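You operate a simulated robot arm through the tools that you are given. There is no shell and no other tool. Be economical: measure what you need, move in short steps, check, and stop when the job is done.

The job below is to be done with a simulated two-armed robot. You get a single attempt, and the scene is never put back.

JOB
Load the steel tray of meters into the cabinet and lock it.
Fine: lower wire shelf; pull it out first, push it in after, shut the door.

It is judged by the outcome, as a careful person would: the job done as asked, and still so three seconds after it is handed in. It fails if anything else is knocked over, pushed out of place, dropped, spilled or broken.

ROBOT AND FRAMES
Two 7-joint arms with two-finger parallel grippers on one trunk, on a base that drives. Base frame: it is fixed to the floor where the robot stands at the start and does not move with it; the origin is under the middle of the robot, x ahead of it, y to its left, z up. Lengths are in mm, angles in rad, forces in N, time in s.
The left shoulder is at the start at [50, 177, 1179], the right one opposite. With the tool pointing down near the work surface each hand reaches from about 100 to 680 mm from the robot's upright axis, wherever it stands, measured 20 degrees to its own side. Places, roughly: climate cabinet door [200, 500, 1000]; climate light switch [400, -400, 900]; door lever [200, 600, 900]; humidity knob [400, -400, 1000]; lower wire shelf [700, 0, 800]; steel tray (38x20x6 cm) [500, -1700, 800]; top of the lower wire shelf [700, 0, 800]. Payload 3.43 kg a hand.
The TCP of each hand is the grasp point between the finger pads, 34 mm short of the fingertips. In the tool frame z runs along the fingers and y along their closing line. The gripper opens to 128 mm. The fingers are 24 mm wide and 12 mm thick; the gripper's body (48 by 130 mm) begins 96 mm behind the TCP.
Orientation is told as [roll, pitch, yaw] about the base's x, y, z axes, in that order, counted from this pose: with the fingers straight down and closing along the base's y, the tool's x points along the base's -x, its y along +y and its z along -z.

CONTROLS
- The arms move only by the tool jog_arm. It takes "left_targets", "right_targets" or both (then of equal length, played together; a hand with none holds still); each is text: rows parted by semicolons, each of 6 numbers parted by spaces: the shift along the tool's x, y, z in mm, then the turn, a rotation vector about the tool's x, y, z in degrees. In form: dx dy dz rx ry rz; .... A call has 1 to 12 rows; each row is the pose to reach, as a shift and turn from the pose commanded when the call began, along the tool's axes at that moment. "left_claw" and "right_claw" are, for a hand that has rows, the gripper command, from -1 (fully open) to 1 (shut), values between in proportion, set as the call begins (left out, the last holds). Each row takes 0.2 s and may step no farther than 50 mm and 0.15 rad from the row before; otherwise, or with a gripper value out of range, the whole call is refused. A pose out of reach is approached as far as the arm can. The call stops where the force on the tool passes 40 N (or 10 N more than at its start, if that is more) or the arm is blocked; 0.2 s more then pass. Each finger travels about 108 mm/s and halts on what it meets, pressing with about 43 N; the grip force reading is that of the motor and also rises with nothing between the fingers. The clock runs only during rows and for 0.2 s after the last one: add rows that repeat a pose to give the fingers time. It gives the time, the measured TCP pose, the force on the tool (base axes), the opening and the grip force at its end, in the units of the frame above (readings bear some noise), with the torque about the TCP (base axes, N m) and any sound that the robot's microphone picked up.
- Cameras (640 x 400 px; columns grow to the right, rows downward): "scene" is now at [144.6, 40.2, 1331.3]; the picture's right is [0.55, -0.83, 0.00], its down [-0.57, -0.38, -0.73] and it looks along [0.61, 0.40, -0.69] (base axes); focal length 214 px, centre (320, 200). "left" rides on the left gripper at [76, 11, -160] in its tool frame; the picture's right is [-0.15, 0.99, 0.00], its down [-0.88, -0.13, -0.46] and it looks along [-0.45, -0.07, 0.89] (tool axes); focal length 234 px, centre (320, 200). "right" rides on the right gripper at [76, -11, -160] in its tool frame; the picture's right is [0.15, 0.99, 0.00], its down [-0.88, 0.13, -0.46] and it looks along [-0.45, 0.07, 0.89] (tool axes); focal length 234 px, centre (320, 200). There is no depth. A picture from a camera that has moved, and an enlarged one, comes with that camera's place and axes in the base frame and with its lens. The place of the scene camera against the robot may be out by one fixed shift of up to 12 mm in any direction.
- capture(camera): a new picture of that camera. It takes no simulated time.
- slide_trunk(by): slides the trunk up (or, below 0, down) by that many mm; the arms and the scene camera ride with it, the base frame stays. It gives what a move gives, with no picture.
- steer(legs): drives the robot by 1 to 6 legs, each [ahead, turn to the left] in mm and rad, along the robot's own axes; the way and the turn of a leg run together, so that a leg with both is an arc; at most 1500 mm and 3.142 rad a leg. The arms and the cameras ride along, it lands a little off, and it stops where it bumps. It gives what a move gives.
- turn_head(pan, tilt): turns the head with the scene camera to pan (to the left, within 1.396 rad either way) and tilt (down, from -0.506 to 1.204), counted from straight ahead of the robot. It gives what a move gives.
- zoom(camera, box): a new picture of the part [left, top, right, bottom] of that camera's present view, enlarged. It takes no simulated time.
- hand_in(): hands the job in; it is judged then, once.

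Work in short steps. Places have to be worked out from the pictures, the camera data and where the tool is seen: move nearer, look again, correct. Check each grasp and each placing, and mend what went wrong. You have 120 turns and 108 pictures in all, those below and enlarged ones among them. Open the grippers and draw the arms clear of the work before you hand the job in, unless the task says otherwise; then end with one line.

The tools are called after "Emit:" as a command line: name --argument value ..., lists and objects as JSON in quotes. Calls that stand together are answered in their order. jog_arm: Moves the arms, as the interface text tells. Its arguments: {"type":"object","properties":{"left_targets":{"type":"string"},"left_claw":{"type":"number"},"right_targets":{"type":"string"},"right_claw":{"type":"number"}},"required":[]} The other tools are called the same way: slide_trunk (by) slides the trunk up or down; steer (legs) drives the base; turn_head (pan, tilt) turns the head that bears the scene camera; capture (camera) takes a picture; zoom (camera, box) takes an enlarged picture of a part of a camera's view; hand_in () hands the job in.

At the start:

```text
time: 0.0
left_ee_pos: [244.0, 283.3, 1229.8]
left_orientation: [-0.002, 0.001, -0.001]
left_ft_force: [-0.3, -0.2, 0.4]
left_moment: [-0.01, 0.02, -0.04]
left_gripper_width: 128.1
left_finger_force: 0.1
right_ee_pos: [302.4, 48.9, 1276.4]
right_orientation: [0.005, 0.002, 0.008]
right_ft_force: [23.5, -53.1, 1.5]
right_moment: [9.31, 4.13, 5.48]
right_gripper_width: 128.2
right_finger_force: 0.0
trunk travel left (down, up): [-350.0, 51.0]
robot x, y, heading: [3.5, -1.1, -0.006]
head pan, tilt: [0.354, 0.738]
```

scene: 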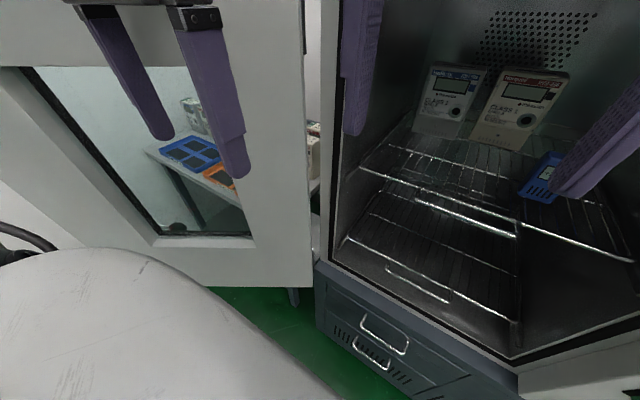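
right: 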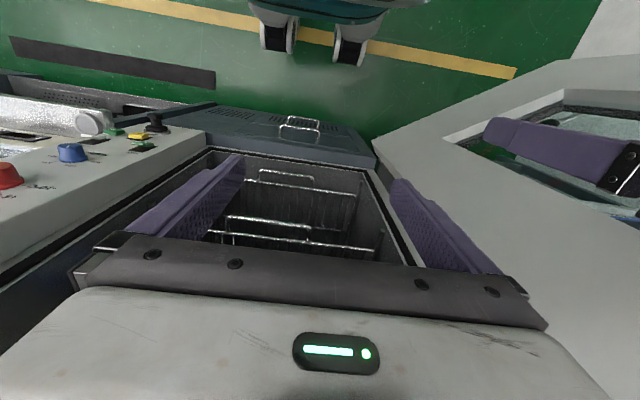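
left: 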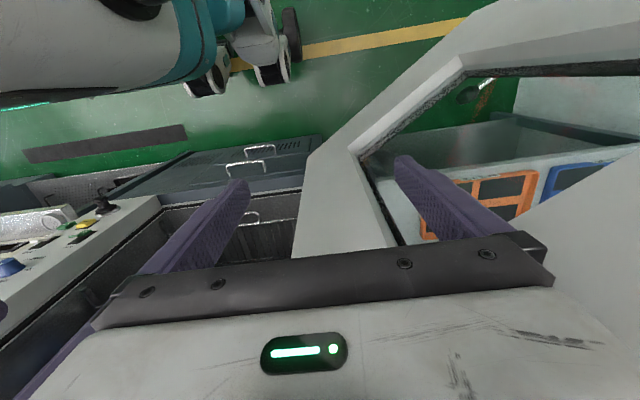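

The right hand reads a force of some 58 N at the start, so it may be touching the cabinet. I look around with the head before I move anything.

Emit:
turn_head --pan 0 --tilt 0.2

Emit:
capture --camera "scene"

```text
time: 1.0
left_ee_pos: [243.5, 282.4, 1230.2]
left_orientation: [0.0, -0.001, 0.0]
left_ft_force: [-0.5, 0.1, 0.5]
left_moment: [0.02, 0.01, -0.02]
left_gripper_width: 128.0
left_finger_force: 0.1
right_ee_pos: [302.2, 49.6, 1275.1]
right_orientation: [0.005, -0.001, 0.007]
right_ft_force: [0.5, 0.0, 0.2]
right_moment: [0.03, -0.03, -0.01]
right_gripper_width: 128.1
right_finger_force: 0.1
trunk travel left (down, up): [-350.0, 51.0]
robot x, y, heading: [1.2, -0.2, -0.001]
head pan, tilt: [0.0, 0.201]
```

```text
104 pictures are left
camera scene: at [169.1, -5.6, 1381.2], right [0.0, -1.0, 0.0], down [-0.2, 0.0, -0.98], along [0.98, 0.0, -0.2], focal length 214 px, centre (320, 200)
```

scene: 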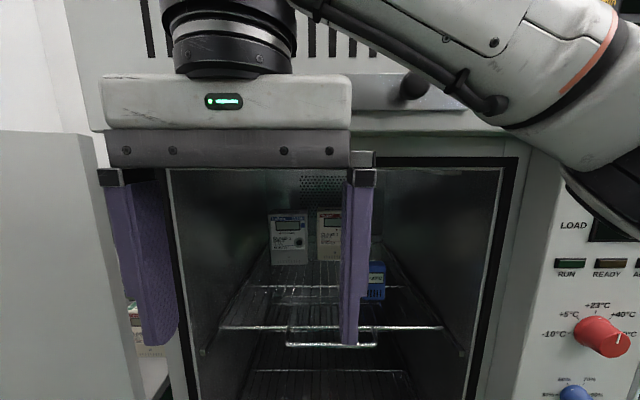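

The start force has gone, and the cabinet stands open ahead with its control panel at the right. Next I look down, left and right.

Emit:
turn_head --pan 0 --tilt 0.8

Emit:
capture --camera "scene"

Emit:
turn_head --pan 1.1 --tilt 0.5

Emit:
capture --camera "scene"

Emit:
turn_head --pan -1.2 --tilt 0.4

Emit:
capture --camera "scene"

```text
time: 2.0
left_ee_pos: [243.2, 282.6, 1228.8]
left_orientation: [-0.001, -0.001, 0.001]
left_ft_force: [0.1, -0.1, -0.1]
left_moment: [0.03, -0.01, 0.0]
left_gripper_width: 128.1
left_finger_force: 0.1
right_ee_pos: [306.7, 48.1, 1274.4]
right_orientation: [-0.003, 0.0, -0.004]
right_ft_force: [40.5, 10.1, -34.8]
right_moment: [-1.39, 3.61, -0.56]
right_gripper_width: 128.2
right_finger_force: 0.2
trunk travel left (down, up): [-350.0, 51.0]
robot x, y, heading: [2.3, 1.2, -0.002]
head pan, tilt: [0.0, 0.799]
```

```text
103 pictures are left
camera scene: at [167.0, -5.1, 1354.0], right [0.0, -1.0, 0.0], down [-0.47, 0.0, -0.88], along [0.88, 0.0, -0.47], focal length 214 px, centre (320, 200)
```

scene: 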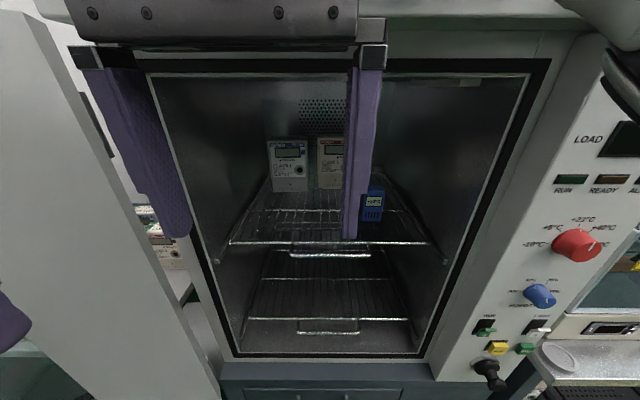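

```text
time: 3.3
left_ee_pos: [242.9, 282.2, 1229.3]
left_orientation: [-0.001, 0.0, -0.001]
left_ft_force: [0.8, -0.3, 0.1]
left_moment: [-0.03, -0.02, 0.02]
left_gripper_width: 127.8
left_finger_force: 0.1
right_ee_pos: [302.7, 47.8, 1277.4]
right_orientation: [0.007, 0.0, 0.011]
right_ft_force: [-0.3, -0.1, 0.2]
right_moment: [0.01, -0.02, 0.01]
right_gripper_width: 128.2
right_finger_force: 0.0
trunk travel left (down, up): [-350.0, 51.0]
robot x, y, heading: [-2.4, -2.0, -0.003]
head pan, tilt: [1.1, 0.499]
```

```text
102 pictures are left
camera scene: at [117.0, 75.5, 1353.6], right [0.89, -0.45, 0.0], down [-0.22, -0.43, -0.88], along [0.4, 0.78, -0.48], focal length 214 px, centre (320, 200)
```

scene: 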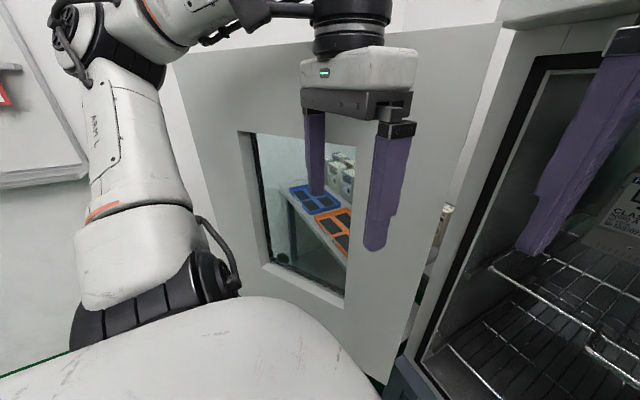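

```text
time: 5.4
left_ee_pos: [243.1, 283.2, 1230.5]
left_orientation: [-0.002, -0.001, 0.0]
left_ft_force: [-0.8, -0.7, -0.5]
left_moment: [0.0, 0.03, 0.05]
left_gripper_width: 128.2
left_finger_force: 0.1
right_ee_pos: [305.5, 45.9, 1279.6]
right_orientation: [0.012, 0.004, 0.02]
right_ft_force: [13.8, -56.0, 16.0]
right_moment: [9.63, 4.13, 5.64]
right_gripper_width: 128.0
right_finger_force: 0.1
trunk travel left (down, up): [-350.0, 51.0]
robot x, y, heading: [0.9, 0.2, 0.001]
head pan, tilt: [-1.201, 0.4]
```

```text
101 pictures are left
camera scene: at [154.0, 42.4, 1357.3], right [0.52, -0.85, 0.0], down [-0.38, -0.23, -0.9], along [0.76, 0.47, -0.44], focal length 214 px, centre (320, 200)
```

scene: 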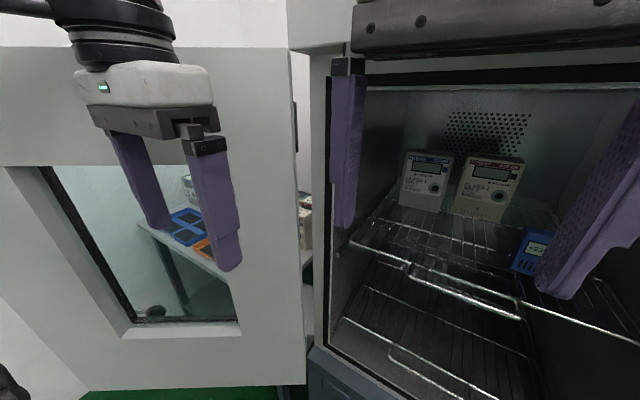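

The head did not reach its commanded turn, because it leans on the right arm. I move the right hand down and to the right, in the open space before the cabinet.

Emit:
turn_head --pan 0.3 --tilt 0.4

Emit:
jog_arm --right_targets "10 -25 30 0 0 0; 20 -50 60 0 0 0; 30 -80 90 0 0 0; 40 -110 120 0 0 0; 40 -145 150 0 0 0; 40 -180 180 0 0 0; 40 -215 200 0 0 0; 40 -250 220 0 0 0"

Emit:
turn_head --pan -1.0 --tilt 0.4

Emit:
capture --camera "scene"

```text
time: 7.0
left_ee_pos: [244.1, 281.9, 1229.7]
left_orientation: [-0.002, 0.001, 0.0]
left_ft_force: [-0.4, 0.3, 0.4]
left_moment: [-0.02, 0.0, 0.01]
left_gripper_width: 128.1
left_finger_force: 0.1
right_ee_pos: [302.6, 46.5, 1279.4]
right_orientation: [0.011, 0.005, 0.019]
right_ft_force: [20.0, -53.5, 18.4]
right_moment: [9.32, 5.32, 5.52]
right_gripper_width: 128.1
right_finger_force: 0.1
trunk travel left (down, up): [-350.0, 51.0]
robot x, y, heading: [1.5, 0.1, 0.001]
head pan, tilt: [0.3, 0.4]
```

```text
time: 8.8
left_ee_pos: [242.6, 282.2, 1230.2]
left_orientation: [0.0, 0.001, -0.003]
left_ft_force: [-0.9, 0.3, -0.3]
left_moment: [-0.01, -0.01, -0.01]
left_gripper_width: 127.8
left_finger_force: 0.0
right_ee_pos: [262.8, -200.8, 1055.4]
right_orientation: [0.006, 0.003, 0.01]
right_ft_force: [0.6, -0.8, 0.3]
right_moment: [-0.02, -0.01, 0.03]
right_gripper_width: 127.8
right_finger_force: 0.1
trunk travel left (down, up): [-350.0, 51.0]
robot x, y, heading: [1.4, -0.6, 0.002]
head pan, tilt: [0.3, 0.4]
```

```text
time: 10.3
left_ee_pos: [243.6, 282.1, 1229.3]
left_orientation: [0.0, -0.001, 0.001]
left_ft_force: [0.6, -0.3, -0.3]
left_moment: [-0.02, 0.0, -0.01]
left_gripper_width: 128.4
left_finger_force: 0.0
right_ee_pos: [264.2, -200.0, 1056.6]
right_orientation: [0.006, 0.002, 0.008]
right_ft_force: [0.8, 0.0, 0.4]
right_moment: [0.01, -0.01, -0.01]
right_gripper_width: 128.2
right_finger_force: 0.0
trunk travel left (down, up): [-350.0, 51.0]
robot x, y, heading: [2.1, -0.6, 0.002]
head pan, tilt: [-1.0, 0.4]
```

```text
100 pictures are left
camera scene: at [125.8, -83.4, 1362.8], right [-0.84, -0.54, 0.0], down [-0.21, 0.33, -0.92], along [0.5, -0.77, -0.39], focal length 214 px, centre (320, 200)
```

scene: 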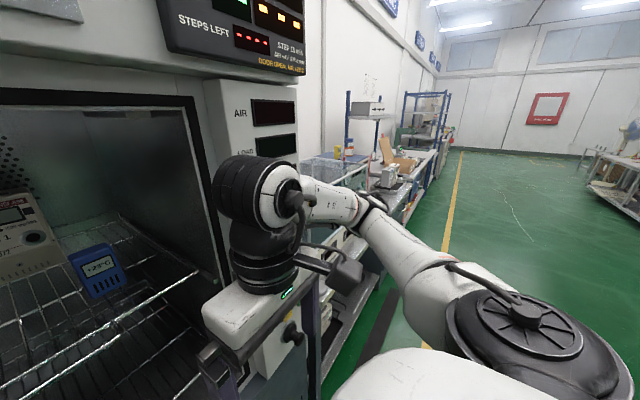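

The head is free now. I read the panel display, and also zoom in on the bench to the right, where the tray should be at about y = -1700.

Emit:
zoom --camera "scene" --box '[160, 0, 310, 94]'

Emit:
zoom --camera "scene" --box '[300, 90, 460, 190]'

Emit:
turn_head --pan -0.5 --tilt 0.7

Emit:
capture --camera "scene"

Emit:
turn_head --pan 0.0 --tilt 0.8

Emit:
capture --camera "scene"

```text
4.26 times, centred on (235, 47) of scene
camera zoom: at [125.8, -83.4, 1362.8], right [-0.84, -0.54, 0.0], down [-0.21, 0.33, -0.92], along [0.5, -0.77, -0.39], focal length 913 px, centre (682, 851)
```

zoom: 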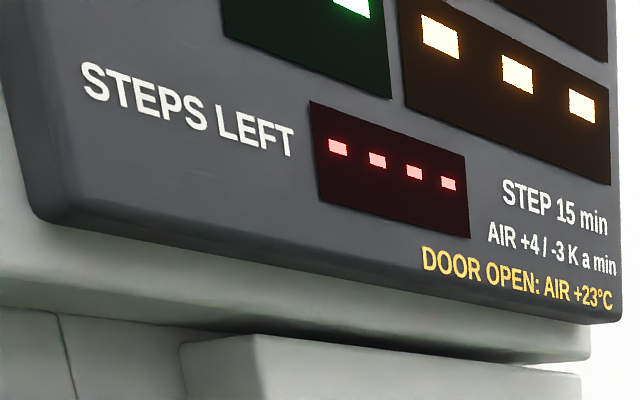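

```text
4.00 times, centred on (380, 140) of scene
camera zoom: at [125.8, -83.4, 1362.8], right [-0.84, -0.54, 0.0], down [-0.21, 0.33, -0.92], along [0.5, -0.77, -0.39], focal length 858 px, centre (80, 440)
```

zoom: 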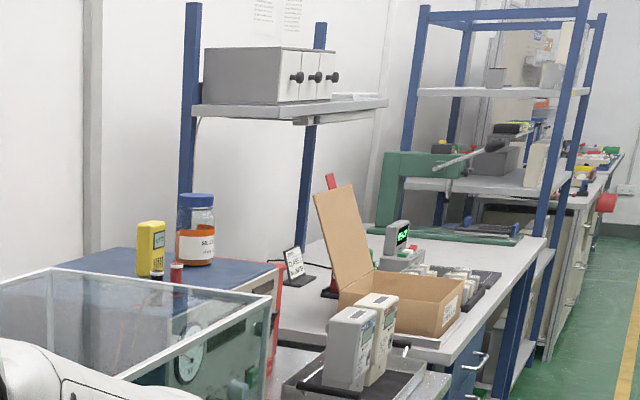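

```text
time: 11.2
left_ee_pos: [241.9, 282.0, 1229.9]
left_orientation: [-0.002, 0.0, -0.001]
left_ft_force: [0.1, -0.5, 0.2]
left_moment: [0.01, 0.02, 0.01]
left_gripper_width: 127.9
left_finger_force: 0.0
right_ee_pos: [263.4, -200.4, 1055.6]
right_orientation: [0.003, 0.003, 0.009]
right_ft_force: [-0.9, -0.6, 0.8]
right_moment: [0.0, -0.02, 0.02]
right_gripper_width: 128.2
right_finger_force: 0.1
trunk travel left (down, up): [-350.0, 51.0]
robot x, y, heading: [2.4, -2.3, 0.006]
head pan, tilt: [-0.499, 0.7]
```

```text
97 pictures are left
camera scene: at [150.2, -46.2, 1335.9], right [-0.48, -0.88, 0.0], down [-0.56, 0.31, -0.77], along [0.67, -0.37, -0.64], focal length 214 px, centre (320, 200)
```

scene: 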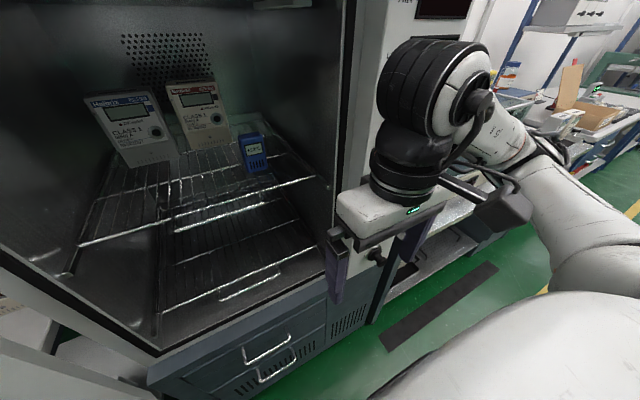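

```text
time: 12.2
left_ee_pos: [242.2, 282.0, 1228.6]
left_orientation: [-0.001, 0.002, -0.001]
left_ft_force: [-0.9, 0.2, 0.6]
left_moment: [-0.02, -0.01, 0.0]
left_gripper_width: 127.9
left_finger_force: 0.0
right_ee_pos: [264.3, -200.6, 1055.9]
right_orientation: [0.005, 0.001, 0.009]
right_ft_force: [0.1, 0.4, 0.1]
right_moment: [0.01, 0.01, -0.01]
right_gripper_width: 128.1
right_finger_force: 0.0
trunk travel left (down, up): [-350.0, 51.0]
robot x, y, heading: [-2.3, 1.0, 0.001]
head pan, tilt: [0.0, 0.799]
```

```text
96 pictures are left
camera scene: at [156.4, -5.6, 1327.7], right [0.0, -1.0, 0.0], down [-0.72, 0.0, -0.7], along [0.7, 0.0, -0.72], focal length 214 px, centre (320, 200)
```

scene: 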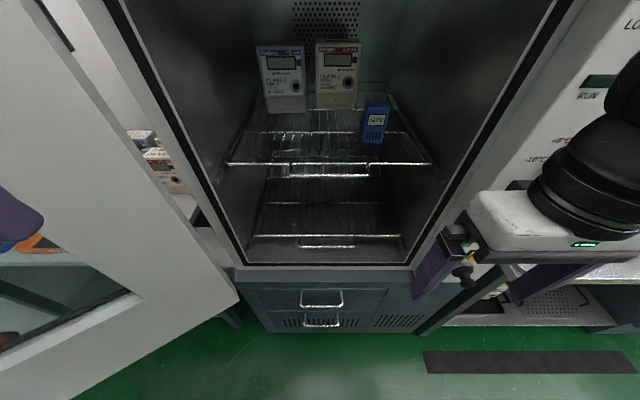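

I zoom in on the lower shelf's handle and on the door, to see their shapes.

Emit:
zoom --camera "scene" --box '[230, 160, 430, 285]'

Emit:
turn_head --pan 1.3 --tilt 0.75

Emit:
capture --camera "scene"

Emit:
capture --camera "left"

Emit:
capture --camera "right"

```text
3.20 times, centred on (330, 222) of scene
camera zoom: at [156.4, -5.6, 1327.7], right [0.0, -1.0, 0.0], down [-0.72, 0.0, -0.7], along [0.7, 0.0, -0.72], focal length 686 px, centre (288, 128)
```

zoom: 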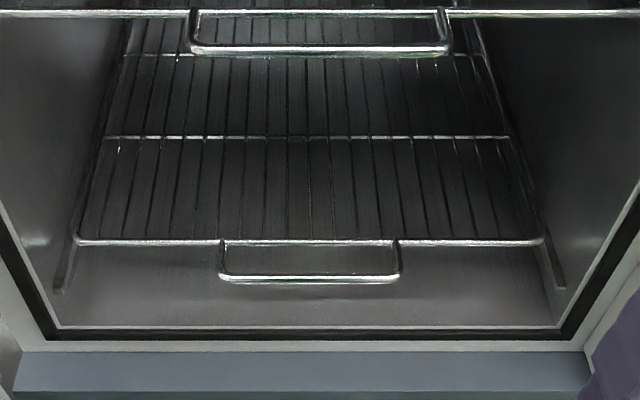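

```text
time: 13.6
left_ee_pos: [244.0, 283.4, 1230.4]
left_orientation: [-0.001, -0.001, 0.001]
left_ft_force: [0.3, -0.5, -0.9]
left_moment: [-0.02, 0.0, -0.02]
left_gripper_width: 127.9
left_finger_force: 0.0
right_ee_pos: [263.9, -199.4, 1056.2]
right_orientation: [0.005, 0.004, 0.01]
right_ft_force: [-0.7, -0.5, 0.2]
right_moment: [0.02, -0.03, 0.0]
right_gripper_width: 128.2
right_finger_force: 0.1
trunk travel left (down, up): [-350.0, 51.0]
robot x, y, heading: [-2.9, -2.3, 0.006]
head pan, tilt: [1.3, 0.75]
```

```text
94 pictures are left
camera scene: at [97.9, 74.3, 1331.7], right [0.96, -0.27, 0.0], down [-0.18, -0.66, -0.73], along [0.2, 0.7, -0.68], focal length 214 px, centre (320, 200)
```

scene: 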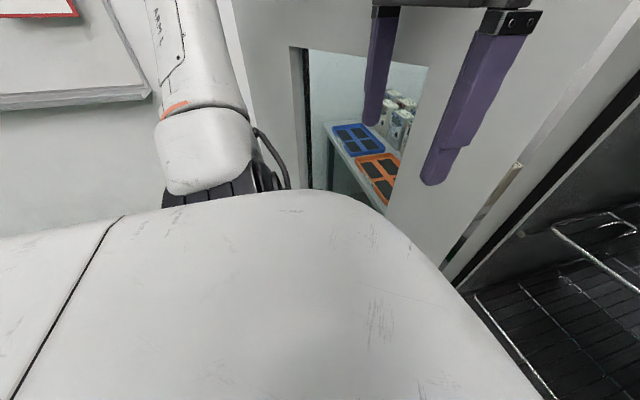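

```text
93 pictures are left
camera left: at [166.9, 294.1, 1389.8], right [0.15, 0.99, 0.0], down [0.88, -0.13, 0.46], along [0.45, -0.07, -0.89], focal length 234 px, centre (320, 200)
```

left: 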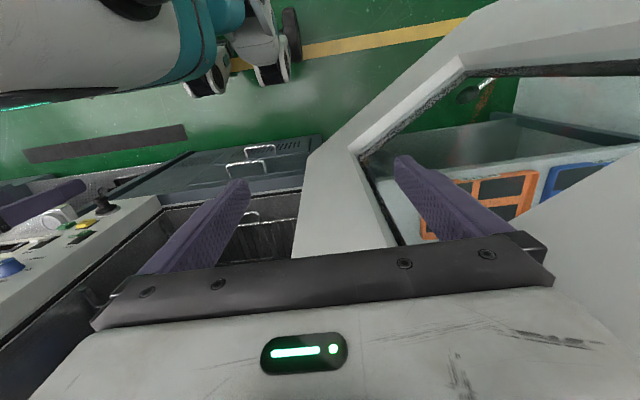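

```text
92 pictures are left
camera right: at [189.5, -211.4, 1214.5], right [-0.15, 0.99, 0.0], down [0.88, 0.14, 0.46], along [0.45, 0.07, -0.89], focal length 234 px, centre (320, 200)
```

right: 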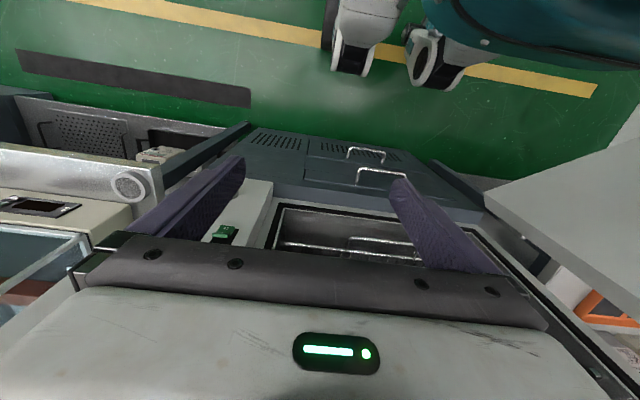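

Two views put the lower shelf's handle bar near [480, -27, 805], with the loop sticking about 40 mm forward. I back off 250 mm so the shelf has room to come out, and then look again.

Emit:
steer --legs '[[-250, 0]]'

Emit:
turn_head --pan 0.0 --tilt 0.7

Emit:
capture --camera "scene"

```text
time: 15.4
left_ee_pos: [-7.6, 281.7, 1229.5]
left_orientation: [-0.002, -0.001, 0.001]
left_ft_force: [-0.5, 0.3, 0.0]
left_moment: [0.0, 0.0, 0.02]
left_gripper_width: 128.0
left_finger_force: 0.0
right_ee_pos: [12.8, -200.2, 1056.8]
right_orientation: [0.004, 0.0, 0.007]
right_ft_force: [-0.4, 0.2, -0.5]
right_moment: [-0.02, -0.04, -0.02]
right_gripper_width: 128.1
right_finger_force: 0.0
trunk travel left (down, up): [-350.0, 51.0]
robot x, y, heading: [-253.2, 0.5, -0.0]
head pan, tilt: [1.3, 0.75]
```

```text
time: 16.9
left_ee_pos: [-7.3, 282.0, 1229.6]
left_orientation: [0.0, 0.001, -0.003]
left_ft_force: [0.5, 0.3, -0.4]
left_moment: [0.0, 0.03, 0.02]
left_gripper_width: 128.2
left_finger_force: 0.1
right_ee_pos: [11.7, -201.0, 1055.8]
right_orientation: [0.007, 0.001, 0.005]
right_ft_force: [-0.6, 0.2, -0.2]
right_moment: [0.0, -0.04, 0.01]
right_gripper_width: 128.0
right_finger_force: 0.1
trunk travel left (down, up): [-350.0, 51.0]
robot x, y, heading: [-253.2, -1.9, -0.001]
head pan, tilt: [0.0, 0.7]
```

```text
91 pictures are left
camera scene: at [-90.3, -5.5, 1335.9], right [0.0, -1.0, 0.0], down [-0.64, 0.0, -0.76], along [0.76, 0.0, -0.64], focal length 214 px, centre (320, 200)
```

scene: 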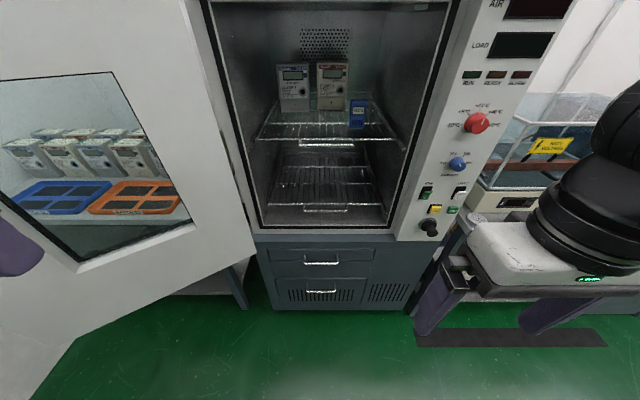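

The view confirms the handle is near x = 483. I turn the right hand so its fingers close along x, then tilt it forward 45°, while it is clear of everything.

Emit:
jog_arm --right_targets "0 0 0 0 0 -8.2; 0 0 0 0 0 -16.4; 0 0 0 0 0 -24.6; 0 0 0 0 0 -32.8; 0 0 0 0 0 -41; 0 0 0 0 0 -49.2; 0 0 0 0 0 -57.4; 0 0 0 0 0 -65.6; 0 0 0 0 0 -73.8; 0 0 0 0 0 -82; 0 0 0 0 0 -90" --right_claw -0.2

Emit:
jog_arm --right_targets "0 0 0 8 0 0; 0 0 0 16 0 0; 0 0 0 24 0 0; 0 0 0 32 0 0; 0 0 0 40 0 0; 0 0 0 45 0 0"

Emit:
capture --camera "scene"

Emit:
capture --camera "right"

```text
time: 19.3
left_ee_pos: [-7.4, 283.5, 1229.6]
left_orientation: [-0.001, 0.002, -0.003]
left_ft_force: [0.0, -0.2, 0.0]
left_moment: [-0.02, 0.0, 0.0]
left_gripper_width: 128.2
left_finger_force: 0.0
right_ee_pos: [1.0, -188.7, 1057.0]
right_orientation: [0.001, -0.001, 1.577]
right_ft_force: [-0.3, 0.2, 1.0]
right_moment: [-0.03, 0.03, 0.0]
right_gripper_width: 76.9
right_finger_force: 0.0
right hand out of reach, approached as far as the arm can: row 11
trunk travel left (down, up): [-350.0, 51.0]
robot x, y, heading: [-251.0, -0.7, -0.003]
head pan, tilt: [0.0, 0.7]
```

```text
time: 20.7
left_ee_pos: [-7.9, 283.9, 1229.3]
left_orientation: [-0.001, 0.001, -0.003]
left_ft_force: [-0.3, 0.8, -0.7]
left_moment: [-0.05, 0.01, 0.0]
left_gripper_width: 128.1
left_finger_force: 0.0
right_ee_pos: [79.3, -83.6, 1133.5]
right_orientation: [-0.782, -0.003, 1.575]
right_ft_force: [-0.6, 0.4, -0.4]
right_moment: [-0.02, 0.02, -0.03]
right_gripper_width: 76.6
right_finger_force: 0.1
right hand out of reach, approached as far as the arm can: row 1, 2, 3, 4, 5, 6
trunk travel left (down, up): [-350.0, 51.0]
robot x, y, heading: [-252.1, 0.8, -0.0]
head pan, tilt: [0.0, 0.7]
```

```text
90 pictures are left
camera scene: at [-90.4, -4.1, 1335.9], right [0.0, -1.0, 0.0], down [-0.64, 0.0, -0.77], along [0.77, 0.0, -0.64], focal length 214 px, centre (320, 200)
```

scene: 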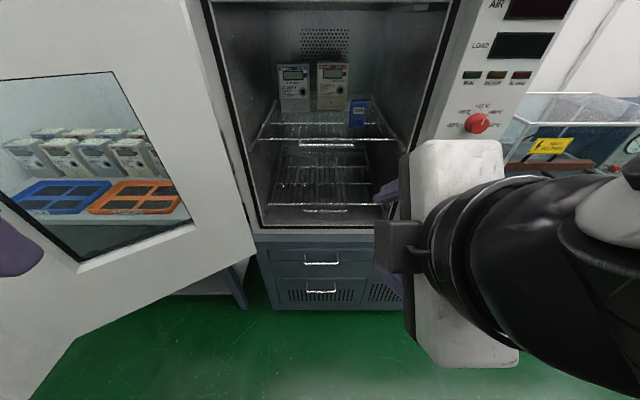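

```text
89 pictures are left
camera right: at [-24.1, -159.1, 1253.6], right [-0.7, -0.15, -0.7], down [-0.42, 0.88, 0.23], along [0.58, 0.45, -0.68], focal length 234 px, centre (320, 200)
```

right: 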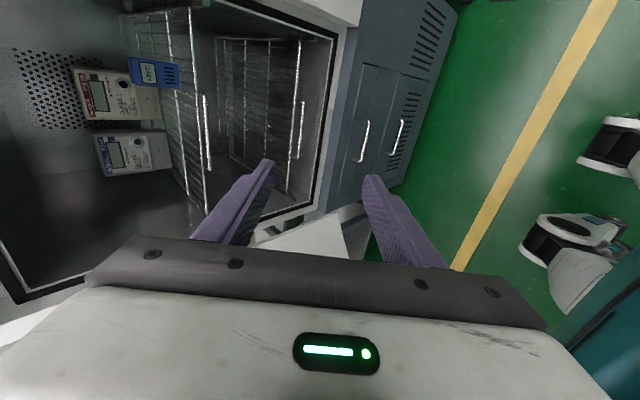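

The hand takes the tilted pose when extended. I move it towards a standoff in front of the handle and look.

Emit:
jog_arm --right_targets "-6 -6 45 0 0 0; -12 -12 90 0 0 0; -18 -18 135 0 0 0; -25 -24 180 0 0 0; -32 -30 225 0 0 0; -39 -36 270 0 0 0; -46 -42 310 0 0 0; -53 -48 345 0 0 0; -57 -51 370 0 0 0; -57 -51 370 0 0 0"

Emit:
capture --camera "right"

Emit:
capture --camera "scene"

```text
time: 22.9
left_ee_pos: [-7.3, 282.7, 1230.3]
left_orientation: [0.0, -0.001, -0.001]
left_ft_force: [0.0, -0.1, 0.1]
left_moment: [0.02, -0.02, -0.02]
left_gripper_width: 128.1
left_finger_force: 0.0
right_ee_pos: [376.9, -28.2, 907.8]
right_orientation: [-0.784, -0.005, 1.577]
right_ft_force: [0.1, -0.5, 0.0]
right_moment: [-0.01, 0.0, 0.0]
right_gripper_width: 76.6
right_finger_force: 0.0
trunk travel left (down, up): [-350.0, 51.0]
robot x, y, heading: [-248.0, -0.2, -0.002]
head pan, tilt: [0.0, 0.7]
```

```text
88 pictures are left
camera right: at [272.5, -103.4, 1027.8], right [-0.7, -0.15, -0.7], down [-0.42, 0.88, 0.23], along [0.58, 0.46, -0.68], focal length 234 px, centre (320, 200)
```

right: 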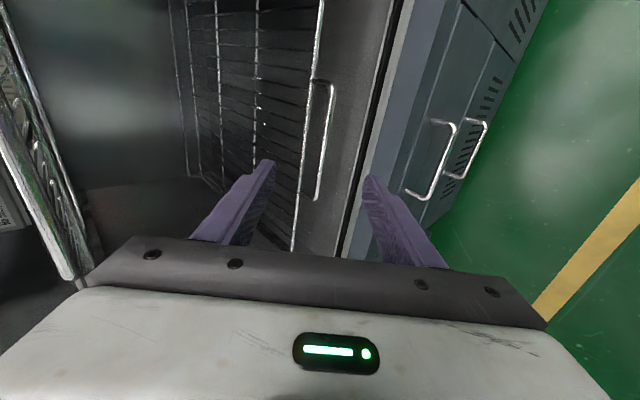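

```text
87 pictures are left
camera scene: at [-90.4, -5.6, 1335.9], right [0.0, -1.0, 0.0], down [-0.64, 0.0, -0.77], along [0.77, 0.0, -0.64], focal length 214 px, centre (320, 200)
```

scene: 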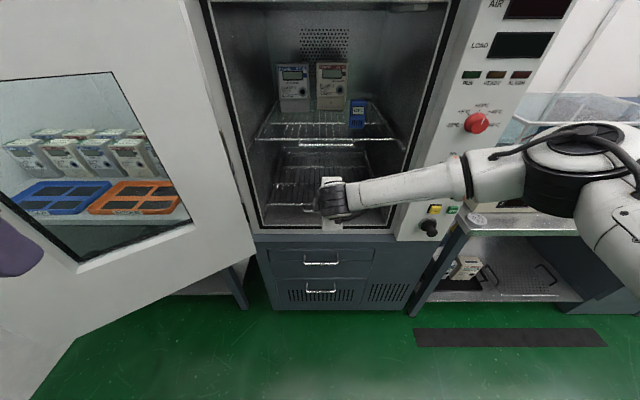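

The right camera puts the bar about 139 mm ahead on the tool axis, but at 45° the gap behind the bar looks only some 20 mm wide. I tilt the hand 20° steeper, narrow the fingers, and look again at 80 mm from the bar.

Emit:
jog_arm --right_targets "0 -7 20 -7 0 0; 0 -14 42 -14 0 0; 0 -20 64 -20 0 0; 0 -20 64 -20 0 0" --right_claw 0.5

Emit:
capture --camera "right"

```text
time: 23.9
left_ee_pos: [-7.3, 282.1, 1230.5]
left_orientation: [0.0, 0.003, -0.002]
left_ft_force: [0.5, 0.4, 0.1]
left_moment: [-0.03, 0.01, 0.02]
left_gripper_width: 127.9
left_finger_force: 0.1
right_ee_pos: [383.1, -27.5, 903.7]
right_orientation: [-0.724, -0.005, 1.577]
right_ft_force: [-0.1, -0.5, -0.6]
right_moment: [0.0, 0.01, 0.01]
right_gripper_width: 32.0
right_finger_force: 0.1
right hand out of reach, approached as far as the arm can: row 1, 2, 3, 4
trunk travel left (down, up): [-350.0, 51.0]
robot x, y, heading: [-254.2, -2.5, -0.005]
head pan, tilt: [0.0, 0.7]
```

```text
86 pictures are left
camera right: at [289.5, -103.4, 1029.8], right [-0.74, -0.15, -0.66], down [-0.41, 0.88, 0.26], along [0.54, 0.46, -0.71], focal length 234 px, centre (320, 200)
```

right: 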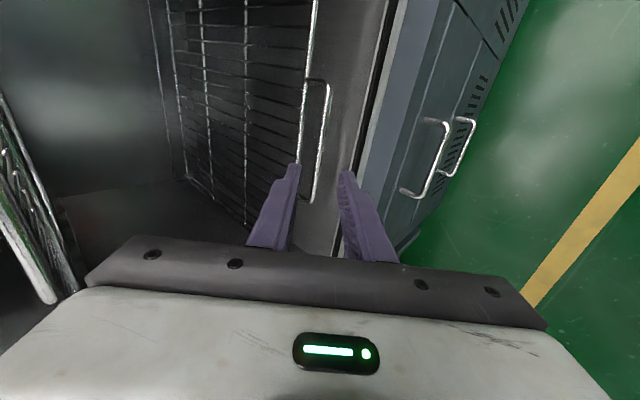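

The robot stands too far back for the steeper tilt. I draw the hand back, drive 130 mm ahead and set the pose again.

Emit:
jog_arm --right_targets "0 40 -18 0 0 0; 0 80 -36 0 0 0; 0 118 -55 0 0 0; 0 118 -55 0 0 0"

Emit:
steer --legs '[[130, 0]]'

Emit:
capture --camera "right"

```text
time: 24.9
left_ee_pos: [-7.5, 282.3, 1230.2]
left_orientation: [0.001, 0.002, -0.003]
left_ft_force: [0.3, -0.5, 0.7]
left_moment: [-0.02, 0.0, 0.01]
left_gripper_width: 128.1
left_finger_force: 0.0
right_ee_pos: [260.0, -27.7, 866.9]
right_orientation: [-0.722, -0.005, 1.578]
right_ft_force: [0.1, 0.0, 0.1]
right_moment: [0.01, -0.01, -0.02]
right_gripper_width: 32.0
right_finger_force: 0.1
trunk travel left (down, up): [-350.0, 51.0]
robot x, y, heading: [-250.7, 1.6, -0.004]
head pan, tilt: [0.0, 0.7]
```

```text
time: 26.2
left_ee_pos: [123.0, 282.1, 1229.4]
left_orientation: [0.0, 0.002, 0.001]
left_ft_force: [1.0, -1.7, 0.3]
left_moment: [0.0, 0.04, -0.01]
left_gripper_width: 127.8
left_finger_force: 0.0
right_ee_pos: [390.0, -27.5, 867.6]
right_orientation: [-0.724, -0.006, 1.58]
right_ft_force: [0.6, -0.2, 0.2]
right_moment: [0.0, -0.02, -0.01]
right_gripper_width: 32.1
right_finger_force: 0.1
trunk travel left (down, up): [-350.0, 51.0]
robot x, y, heading: [-124.8, -0.1, -0.001]
head pan, tilt: [0.0, 0.7]
```

```text
85 pictures are left
camera right: at [295.1, -103.0, 992.4], right [-0.74, -0.15, -0.65], down [-0.41, 0.88, 0.26], along [0.53, 0.46, -0.71], focal length 234 px, centre (320, 200)
```

right: 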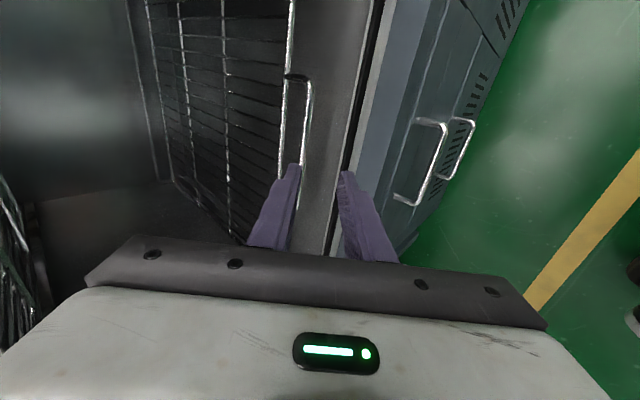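

From several views together the bar is near [472, -28, 803]. I tilt steeper to 25° from the vertical and stop about 70 mm above it, then look.

Emit:
jog_arm --right_targets "0 -17 17 -8 0 0; 0 -35 34.6 -16 0 0; 0 -35 34.6 -16 0 0"

Emit:
capture --camera "right"

```text
time: 27.0
left_ee_pos: [122.7, 281.6, 1229.4]
left_orientation: [0.001, 0.003, -0.001]
left_ft_force: [-0.2, 0.5, 0.8]
left_moment: [-0.03, -0.03, 0.0]
left_gripper_width: 127.9
left_finger_force: 0.0
right_ee_pos: [431.9, -25.9, 863.3]
right_orientation: [-0.49, -0.004, 1.581]
right_ft_force: [-0.3, -0.8, -0.4]
right_moment: [0.04, 0.0, 0.0]
right_gripper_width: 32.1
right_finger_force: 0.0
right hand out of reach, approached as far as the arm can: row 2, 3
trunk travel left (down, up): [-350.0, 51.0]
robot x, y, heading: [-120.8, -0.3, 0.002]
head pan, tilt: [0.0, 0.7]
```

```text
84 pictures are left
camera right: at [368.0, -102.3, 1009.1], right [-0.87, -0.15, -0.47], down [-0.34, 0.88, 0.35], along [0.36, 0.46, -0.81], focal length 234 px, centre (320, 200)
```

right: 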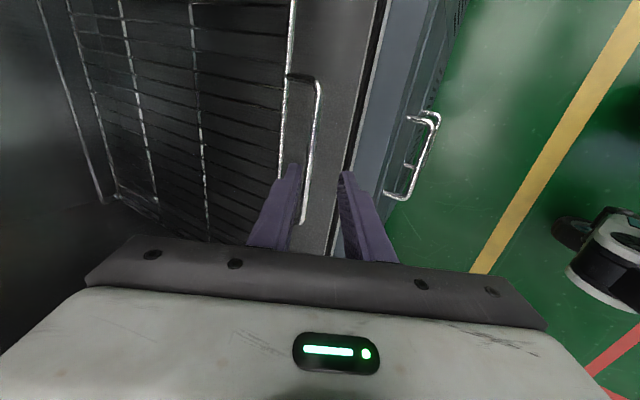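

The bar lies about 13 mm to the inner side of the tool axis and about 88 mm ahead. I shift 6 mm inwards, so the inner finger drops into the loop, and advance 35 mm.

Emit:
jog_arm --right_targets "0 -6 15 0 0 0; 0 -6 35 0 0 0; 0 -6 35 0 0 0"

Emit:
zoom --camera "right" --box '[220, 60, 420, 260]'

```text
time: 27.8
left_ee_pos: [121.6, 281.7, 1229.9]
left_orientation: [-0.001, -0.001, -0.002]
left_ft_force: [-0.6, -0.2, 0.4]
left_moment: [0.0, -0.02, -0.02]
left_gripper_width: 127.9
left_finger_force: 0.1
right_ee_pos: [432.1, -27.6, 864.2]
right_orientation: [-0.489, -0.005, 1.579]
right_ft_force: [0.0, -0.6, -0.4]
right_moment: [0.03, -0.03, -0.01]
right_gripper_width: 32.3
right_finger_force: 0.1
right hand out of reach, approached as far as the arm can: row 1, 2, 3
trunk travel left (down, up): [-350.0, 51.0]
robot x, y, heading: [-119.1, -0.1, 0.0]
head pan, tilt: [0.0, 0.7]
```

```text
2.00 times, centred on (320, 160) of right
camera zoom: at [367.5, -102.2, 1009.2], right [-0.87, -0.15, -0.47], down [-0.34, 0.88, 0.34], along [0.36, 0.46, -0.81], focal length 468 px, centre (320, 280)
```

zoom: 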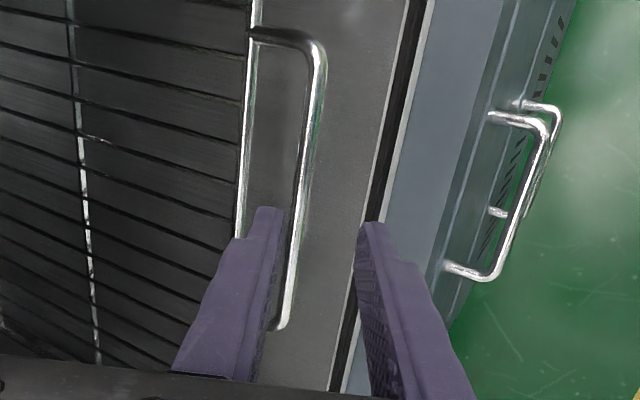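

The arm is at the end of its reach here. I draw it back 100 mm and drive 100 mm nearer, so that it has freedom to move.

Emit:
jog_arm --right_targets "0 40 -21 0 0 0; 0 80 -43 0 0 0; 0 115 -61 0 0 0; 0 115 -61 0 0 0"

Emit:
steer --legs '[[120, 0]]'

Emit:
jog_arm --right_targets "0 -6 35 2 0 0; 0 -6 35 3 0 0; 0 -6 35 3 0 0"

Emit:
zoom --camera "right" --box '[220, 60, 420, 260]'

```text
time: 28.8
left_ee_pos: [120.4, 282.3, 1229.0]
left_orientation: [-0.001, 0.0, -0.003]
left_ft_force: [-0.5, 0.7, 1.1]
left_moment: [-0.03, -0.01, -0.01]
left_gripper_width: 127.8
left_finger_force: 0.1
right_ee_pos: [301.4, -29.3, 873.1]
right_orientation: [-0.443, -0.005, 1.578]
right_ft_force: [-0.5, -0.3, -0.1]
right_moment: [-0.01, 0.0, 0.03]
right_gripper_width: 32.0
right_finger_force: 0.1
trunk travel left (down, up): [-350.0, 51.0]
robot x, y, heading: [-122.3, -1.0, -0.001]
head pan, tilt: [0.0, 0.7]
```

```text
time: 30.1
left_ee_pos: [243.2, 281.5, 1229.7]
left_orientation: [0.0, 0.0, -0.001]
left_ft_force: [1.5, 1.0, 0.7]
left_moment: [-0.02, 0.0, -0.03]
left_gripper_width: 127.9
left_finger_force: 0.0
right_ee_pos: [422.2, -29.4, 870.8]
right_orientation: [-0.443, -0.004, 1.579]
right_ft_force: [-0.8, -0.6, -0.4]
right_moment: [0.0, 0.0, 0.01]
right_gripper_width: 31.7
right_finger_force: 0.1
trunk travel left (down, up): [-350.0, 51.0]
robot x, y, heading: [-4.9, -1.7, -0.001]
head pan, tilt: [0.0, 0.7]
```

```text
time: 30.9
left_ee_pos: [242.4, 281.7, 1229.2]
left_orientation: [-0.001, 0.001, -0.002]
left_ft_force: [-0.1, -0.3, -0.1]
left_moment: [0.0, 0.0, 0.01]
left_gripper_width: 127.8
left_finger_force: 0.0
right_ee_pos: [441.9, -29.3, 843.1]
right_orientation: [-0.497, -0.005, 1.578]
right_ft_force: [-0.1, 0.3, -0.8]
right_moment: [-0.02, -0.02, 0.0]
right_gripper_width: 32.0
right_finger_force: 0.0
trunk travel left (down, up): [-350.0, 51.0]
robot x, y, heading: [-0.8, -0.2, -0.003]
head pan, tilt: [0.0, 0.7]
```

```text
2.00 times, centred on (320, 160) of right
camera zoom: at [377.3, -104.5, 986.7], right [-0.87, -0.15, -0.47], down [-0.34, 0.88, 0.34], along [0.36, 0.46, -0.81], focal length 468 px, centre (320, 280)
```

zoom: 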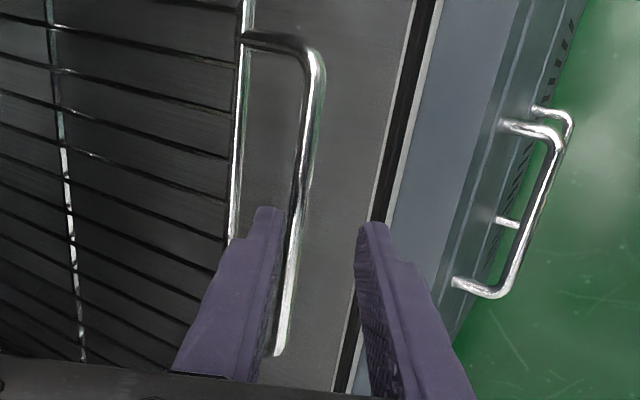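

The inner finger lines up with the gap between the handle bar and the shelf's front wire. I shift 3 mm inwards and go 25 mm deeper.

Emit:
jog_arm --right_targets "0 -3 10 0 0 0; 0 -3 25 0 0 0; 0 -3 25 0 0 0"

Emit:
zoom --camera "right" --box '[220, 60, 420, 260]'

```text
time: 31.6
left_ee_pos: [242.5, 280.7, 1229.2]
left_orientation: [0.0, -0.002, 0.001]
left_ft_force: [-0.9, 0.1, 0.9]
left_moment: [0.0, 0.02, -0.05]
left_gripper_width: 127.8
left_finger_force: 0.1
right_ee_pos: [454.2, -29.1, 822.8]
right_orientation: [-0.494, -0.003, 1.58]
right_ft_force: [0.2, -0.5, 0.4]
right_moment: [0.02, 0.02, 0.0]
right_gripper_width: 32.1
right_finger_force: 0.1
trunk travel left (down, up): [-350.0, 51.0]
robot x, y, heading: [3.0, -0.1, -0.002]
head pan, tilt: [0.0, 0.7]
```

```text
2.00 times, centred on (320, 160) of right
camera zoom: at [391.9, -104.3, 966.8], right [-0.87, -0.15, -0.47], down [-0.34, 0.88, 0.34], along [0.36, 0.46, -0.81], focal length 468 px, centre (320, 280)
```

zoom: 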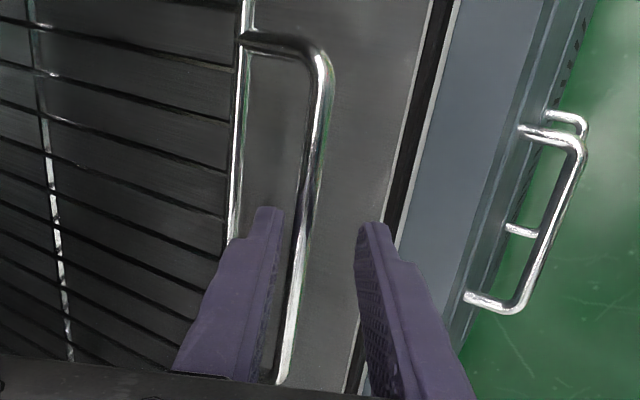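

The growth of the bar in the picture puts it about 13 mm beyond the fingertips. I go 22 mm deeper with the force stop guarding, and look.

Emit:
jog_arm --right_targets "0 -1 10 0 0 0; 0 -1 22 0 0 0; 0 -1 22 0 0 0"

Emit:
zoom --camera "right" --box '[220, 60, 420, 260]'

```text
time: 32.5
left_ee_pos: [242.2, 282.8, 1230.7]
left_orientation: [0.001, 0.0, -0.002]
left_ft_force: [0.2, -1.3, 0.2]
left_moment: [0.0, 0.03, 0.01]
left_gripper_width: 128.1
left_finger_force: 0.1
right_ee_pos: [467.9, -27.4, 802.5]
right_orientation: [-0.496, -0.003, 1.58]
right_ft_force: [0.5, -1.2, -0.2]
right_moment: [0.01, 0.01, 0.01]
right_gripper_width: 32.1
right_finger_force: 0.0
trunk travel left (down, up): [-350.0, 51.0]
robot x, y, heading: [2.9, -2.2, 0.002]
head pan, tilt: [0.0, 0.7]
```

```text
2.00 times, centred on (320, 160) of right
camera zoom: at [403.2, -104.0, 947.4], right [-0.87, -0.15, -0.47], down [-0.34, 0.88, 0.34], along [0.36, 0.46, -0.81], focal length 468 px, centre (320, 280)
```

zoom: 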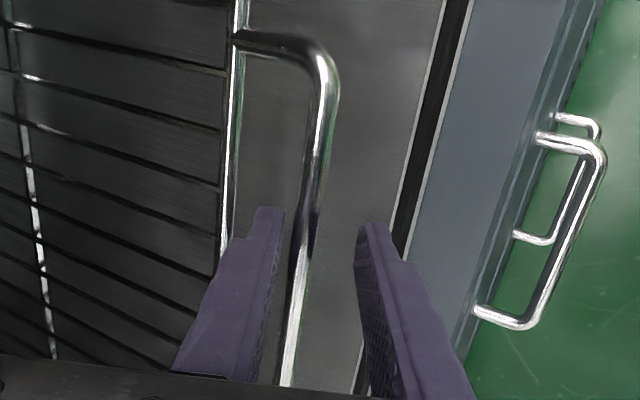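

A finger's reflection now shows in the bar, so the bar lies about at the fingertips. I go 10 mm deeper and then close.

Emit:
jog_arm --right_targets "0 0 10 0 0 0; 0 0 10 0 0 0"

Emit:
jog_arm --right_targets "0 0 0 0 0 0; 0 0 0 0 0 0; 0 0 0 0 0 0" --right_claw 1

Emit:
zoom --camera "right" --box '[220, 60, 420, 260]'

```text
time: 33.0
left_ee_pos: [242.7, 282.1, 1231.0]
left_orientation: [-0.002, 0.001, 0.0]
left_ft_force: [0.5, 1.0, -0.6]
left_moment: [-0.01, 0.0, 0.01]
left_gripper_width: 128.3
left_finger_force: 0.0
right_ee_pos: [472.5, -28.4, 793.9]
right_orientation: [-0.496, -0.003, 1.578]
right_ft_force: [0.5, -0.9, 0.1]
right_moment: [0.01, -0.01, 0.0]
right_gripper_width: 32.4
right_finger_force: 0.0
trunk travel left (down, up): [-350.0, 51.0]
robot x, y, heading: [-2.5, 0.2, -0.007]
head pan, tilt: [0.0, 0.7]
```

```text
time: 33.9
left_ee_pos: [240.2, 281.9, 1230.5]
left_orientation: [-0.002, -0.001, -0.002]
left_ft_force: [-0.2, 0.3, -0.6]
left_moment: [0.02, 0.0, 0.01]
left_gripper_width: 128.1
left_finger_force: 0.2
right_ee_pos: [473.5, -28.5, 797.9]
right_orientation: [-0.504, -0.004, 1.578]
right_ft_force: [2.8, -2.1, 26.9]
right_moment: [-0.61, -0.11, -0.1]
right_gripper_width: 9.6
right_finger_force: 44.0
trunk travel left (down, up): [-350.0, 51.0]
robot x, y, heading: [-0.9, 2.1, -0.003]
head pan, tilt: [0.0, 0.7]
```

```text
2.00 times, centred on (320, 160) of right
camera zoom: at [408.0, -103.8, 941.4], right [-0.87, -0.15, -0.48], down [-0.34, 0.88, 0.34], along [0.37, 0.46, -0.81], focal length 468 px, centre (320, 280)
```

zoom: 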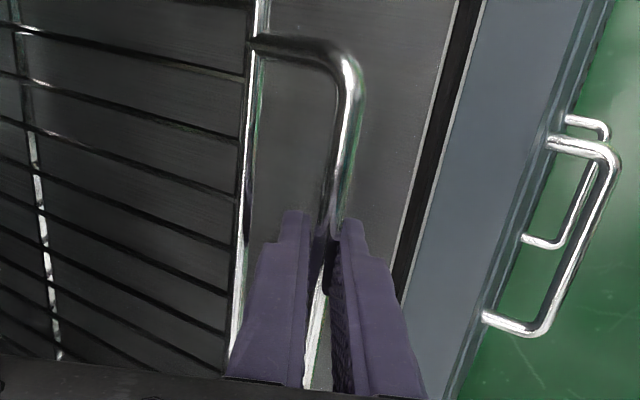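

The bar is held, at 9.6 mm opening and 44 N grip. I ease up 3 mm and pull the shelf straight towards the robot by 100 mm with the arm, watching the force.

Emit:
jog_arm --right_targets "0 -1.4 -2.6 0 0 0; 0 16 -12 0 0 0; 0 34 -22 0 0 0; 0 51 -31 0 0 0; 0 69 -41 0 0 0; 0 86 -51 0 0 0; 0 86 -51 0 0 0"

Emit:
capture --camera "scene"

```text
time: 35.5
left_ee_pos: [241.6, 282.9, 1229.5]
left_orientation: [-0.002, 0.0, -0.002]
left_ft_force: [0.1, 0.4, 0.1]
left_moment: [-0.04, 0.02, 0.01]
left_gripper_width: 128.1
left_finger_force: 0.0
right_ee_pos: [371.0, -27.9, 797.2]
right_orientation: [-0.494, -0.007, 1.582]
right_ft_force: [-1.4, 8.1, 6.7]
right_moment: [-0.25, 0.05, -0.1]
right_gripper_width: 9.8
right_finger_force: 43.5
trunk travel left (down, up): [-350.0, 51.0]
robot x, y, heading: [-1.3, -1.5, 0.002]
head pan, tilt: [0.0, 0.7]
```

```text
78 pictures are left
camera scene: at [159.4, -4.8, 1335.8], right [0.0, -1.0, 0.0], down [-0.64, 0.0, -0.77], along [0.77, 0.0, -0.64], focal length 214 px, centre (320, 200)
```

scene: 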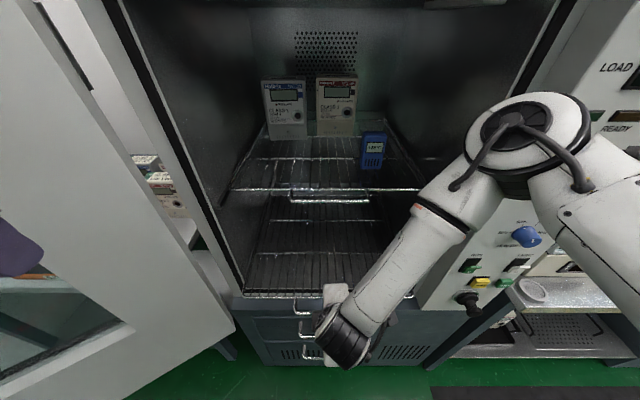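

The shelf slides easily. I back the base 130 mm with the grip held.

Emit:
steer --legs '[[-130, 0]]'

Emit:
capture --camera "scene"

Emit:
capture --camera "right"

```text
time: 36.7
left_ee_pos: [112.7, 282.5, 1229.1]
left_orientation: [-0.003, 0.003, -0.002]
left_ft_force: [-0.4, 0.1, -0.2]
left_moment: [-0.03, -0.01, -0.01]
left_gripper_width: 127.8
left_finger_force: 0.0
right_ee_pos: [244.9, -28.1, 797.6]
right_orientation: [-0.497, -0.004, 1.58]
right_ft_force: [-0.2, 14.4, -9.5]
right_moment: [0.64, -0.11, 0.37]
right_gripper_width: 9.7
right_finger_force: 43.4
trunk travel left (down, up): [-350.0, 51.0]
robot x, y, heading: [-129.3, 2.0, -0.0]
head pan, tilt: [0.0, 0.7]
```

```text
77 pictures are left
camera scene: at [30.7, -4.3, 1335.7], right [0.0, -1.0, 0.0], down [-0.64, 0.0, -0.76], along [0.76, 0.0, -0.64], focal length 214 px, centre (320, 200)
```

scene: 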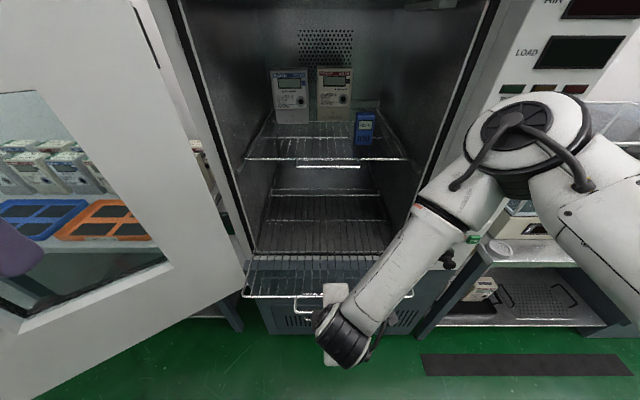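

```text
76 pictures are left
camera right: at [179.6, -104.0, 941.9], right [-0.87, -0.15, -0.47], down [-0.34, 0.88, 0.34], along [0.36, 0.46, -0.81], focal length 234 px, centre (320, 200)
```

right: 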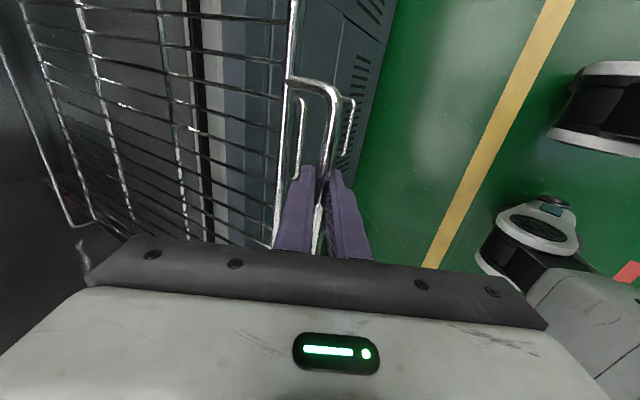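

The shelf is out about 228 mm and still has plenty of depth inside. I pull it 60 mm more so the tray can be set down wholly in front of the cabinet.

Emit:
steer --legs '[[-60, 0]]'

Emit:
capture --camera "scene"

```text
time: 37.7
left_ee_pos: [53.8, 283.1, 1229.7]
left_orientation: [-0.002, 0.002, -0.001]
left_ft_force: [-0.1, -0.4, 0.4]
left_moment: [0.0, 0.0, -0.04]
left_gripper_width: 128.1
left_finger_force: 0.1
right_ee_pos: [184.2, -28.0, 799.5]
right_orientation: [-0.497, -0.007, 1.581]
right_ft_force: [0.4, 3.4, -8.0]
right_moment: [0.19, -0.17, 0.11]
right_gripper_width: 9.4
right_finger_force: 43.4
trunk travel left (down, up): [-350.0, 51.0]
robot x, y, heading: [-192.0, -2.9, -0.003]
head pan, tilt: [0.0, 0.7]
```

```text
75 pictures are left
camera scene: at [-28.9, -5.0, 1335.8], right [0.0, -1.0, 0.0], down [-0.64, 0.0, -0.76], along [0.76, 0.0, -0.64], focal length 214 px, centre (320, 200)
```

scene: 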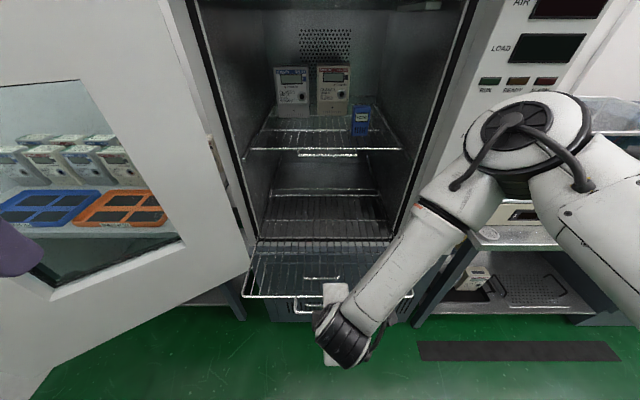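

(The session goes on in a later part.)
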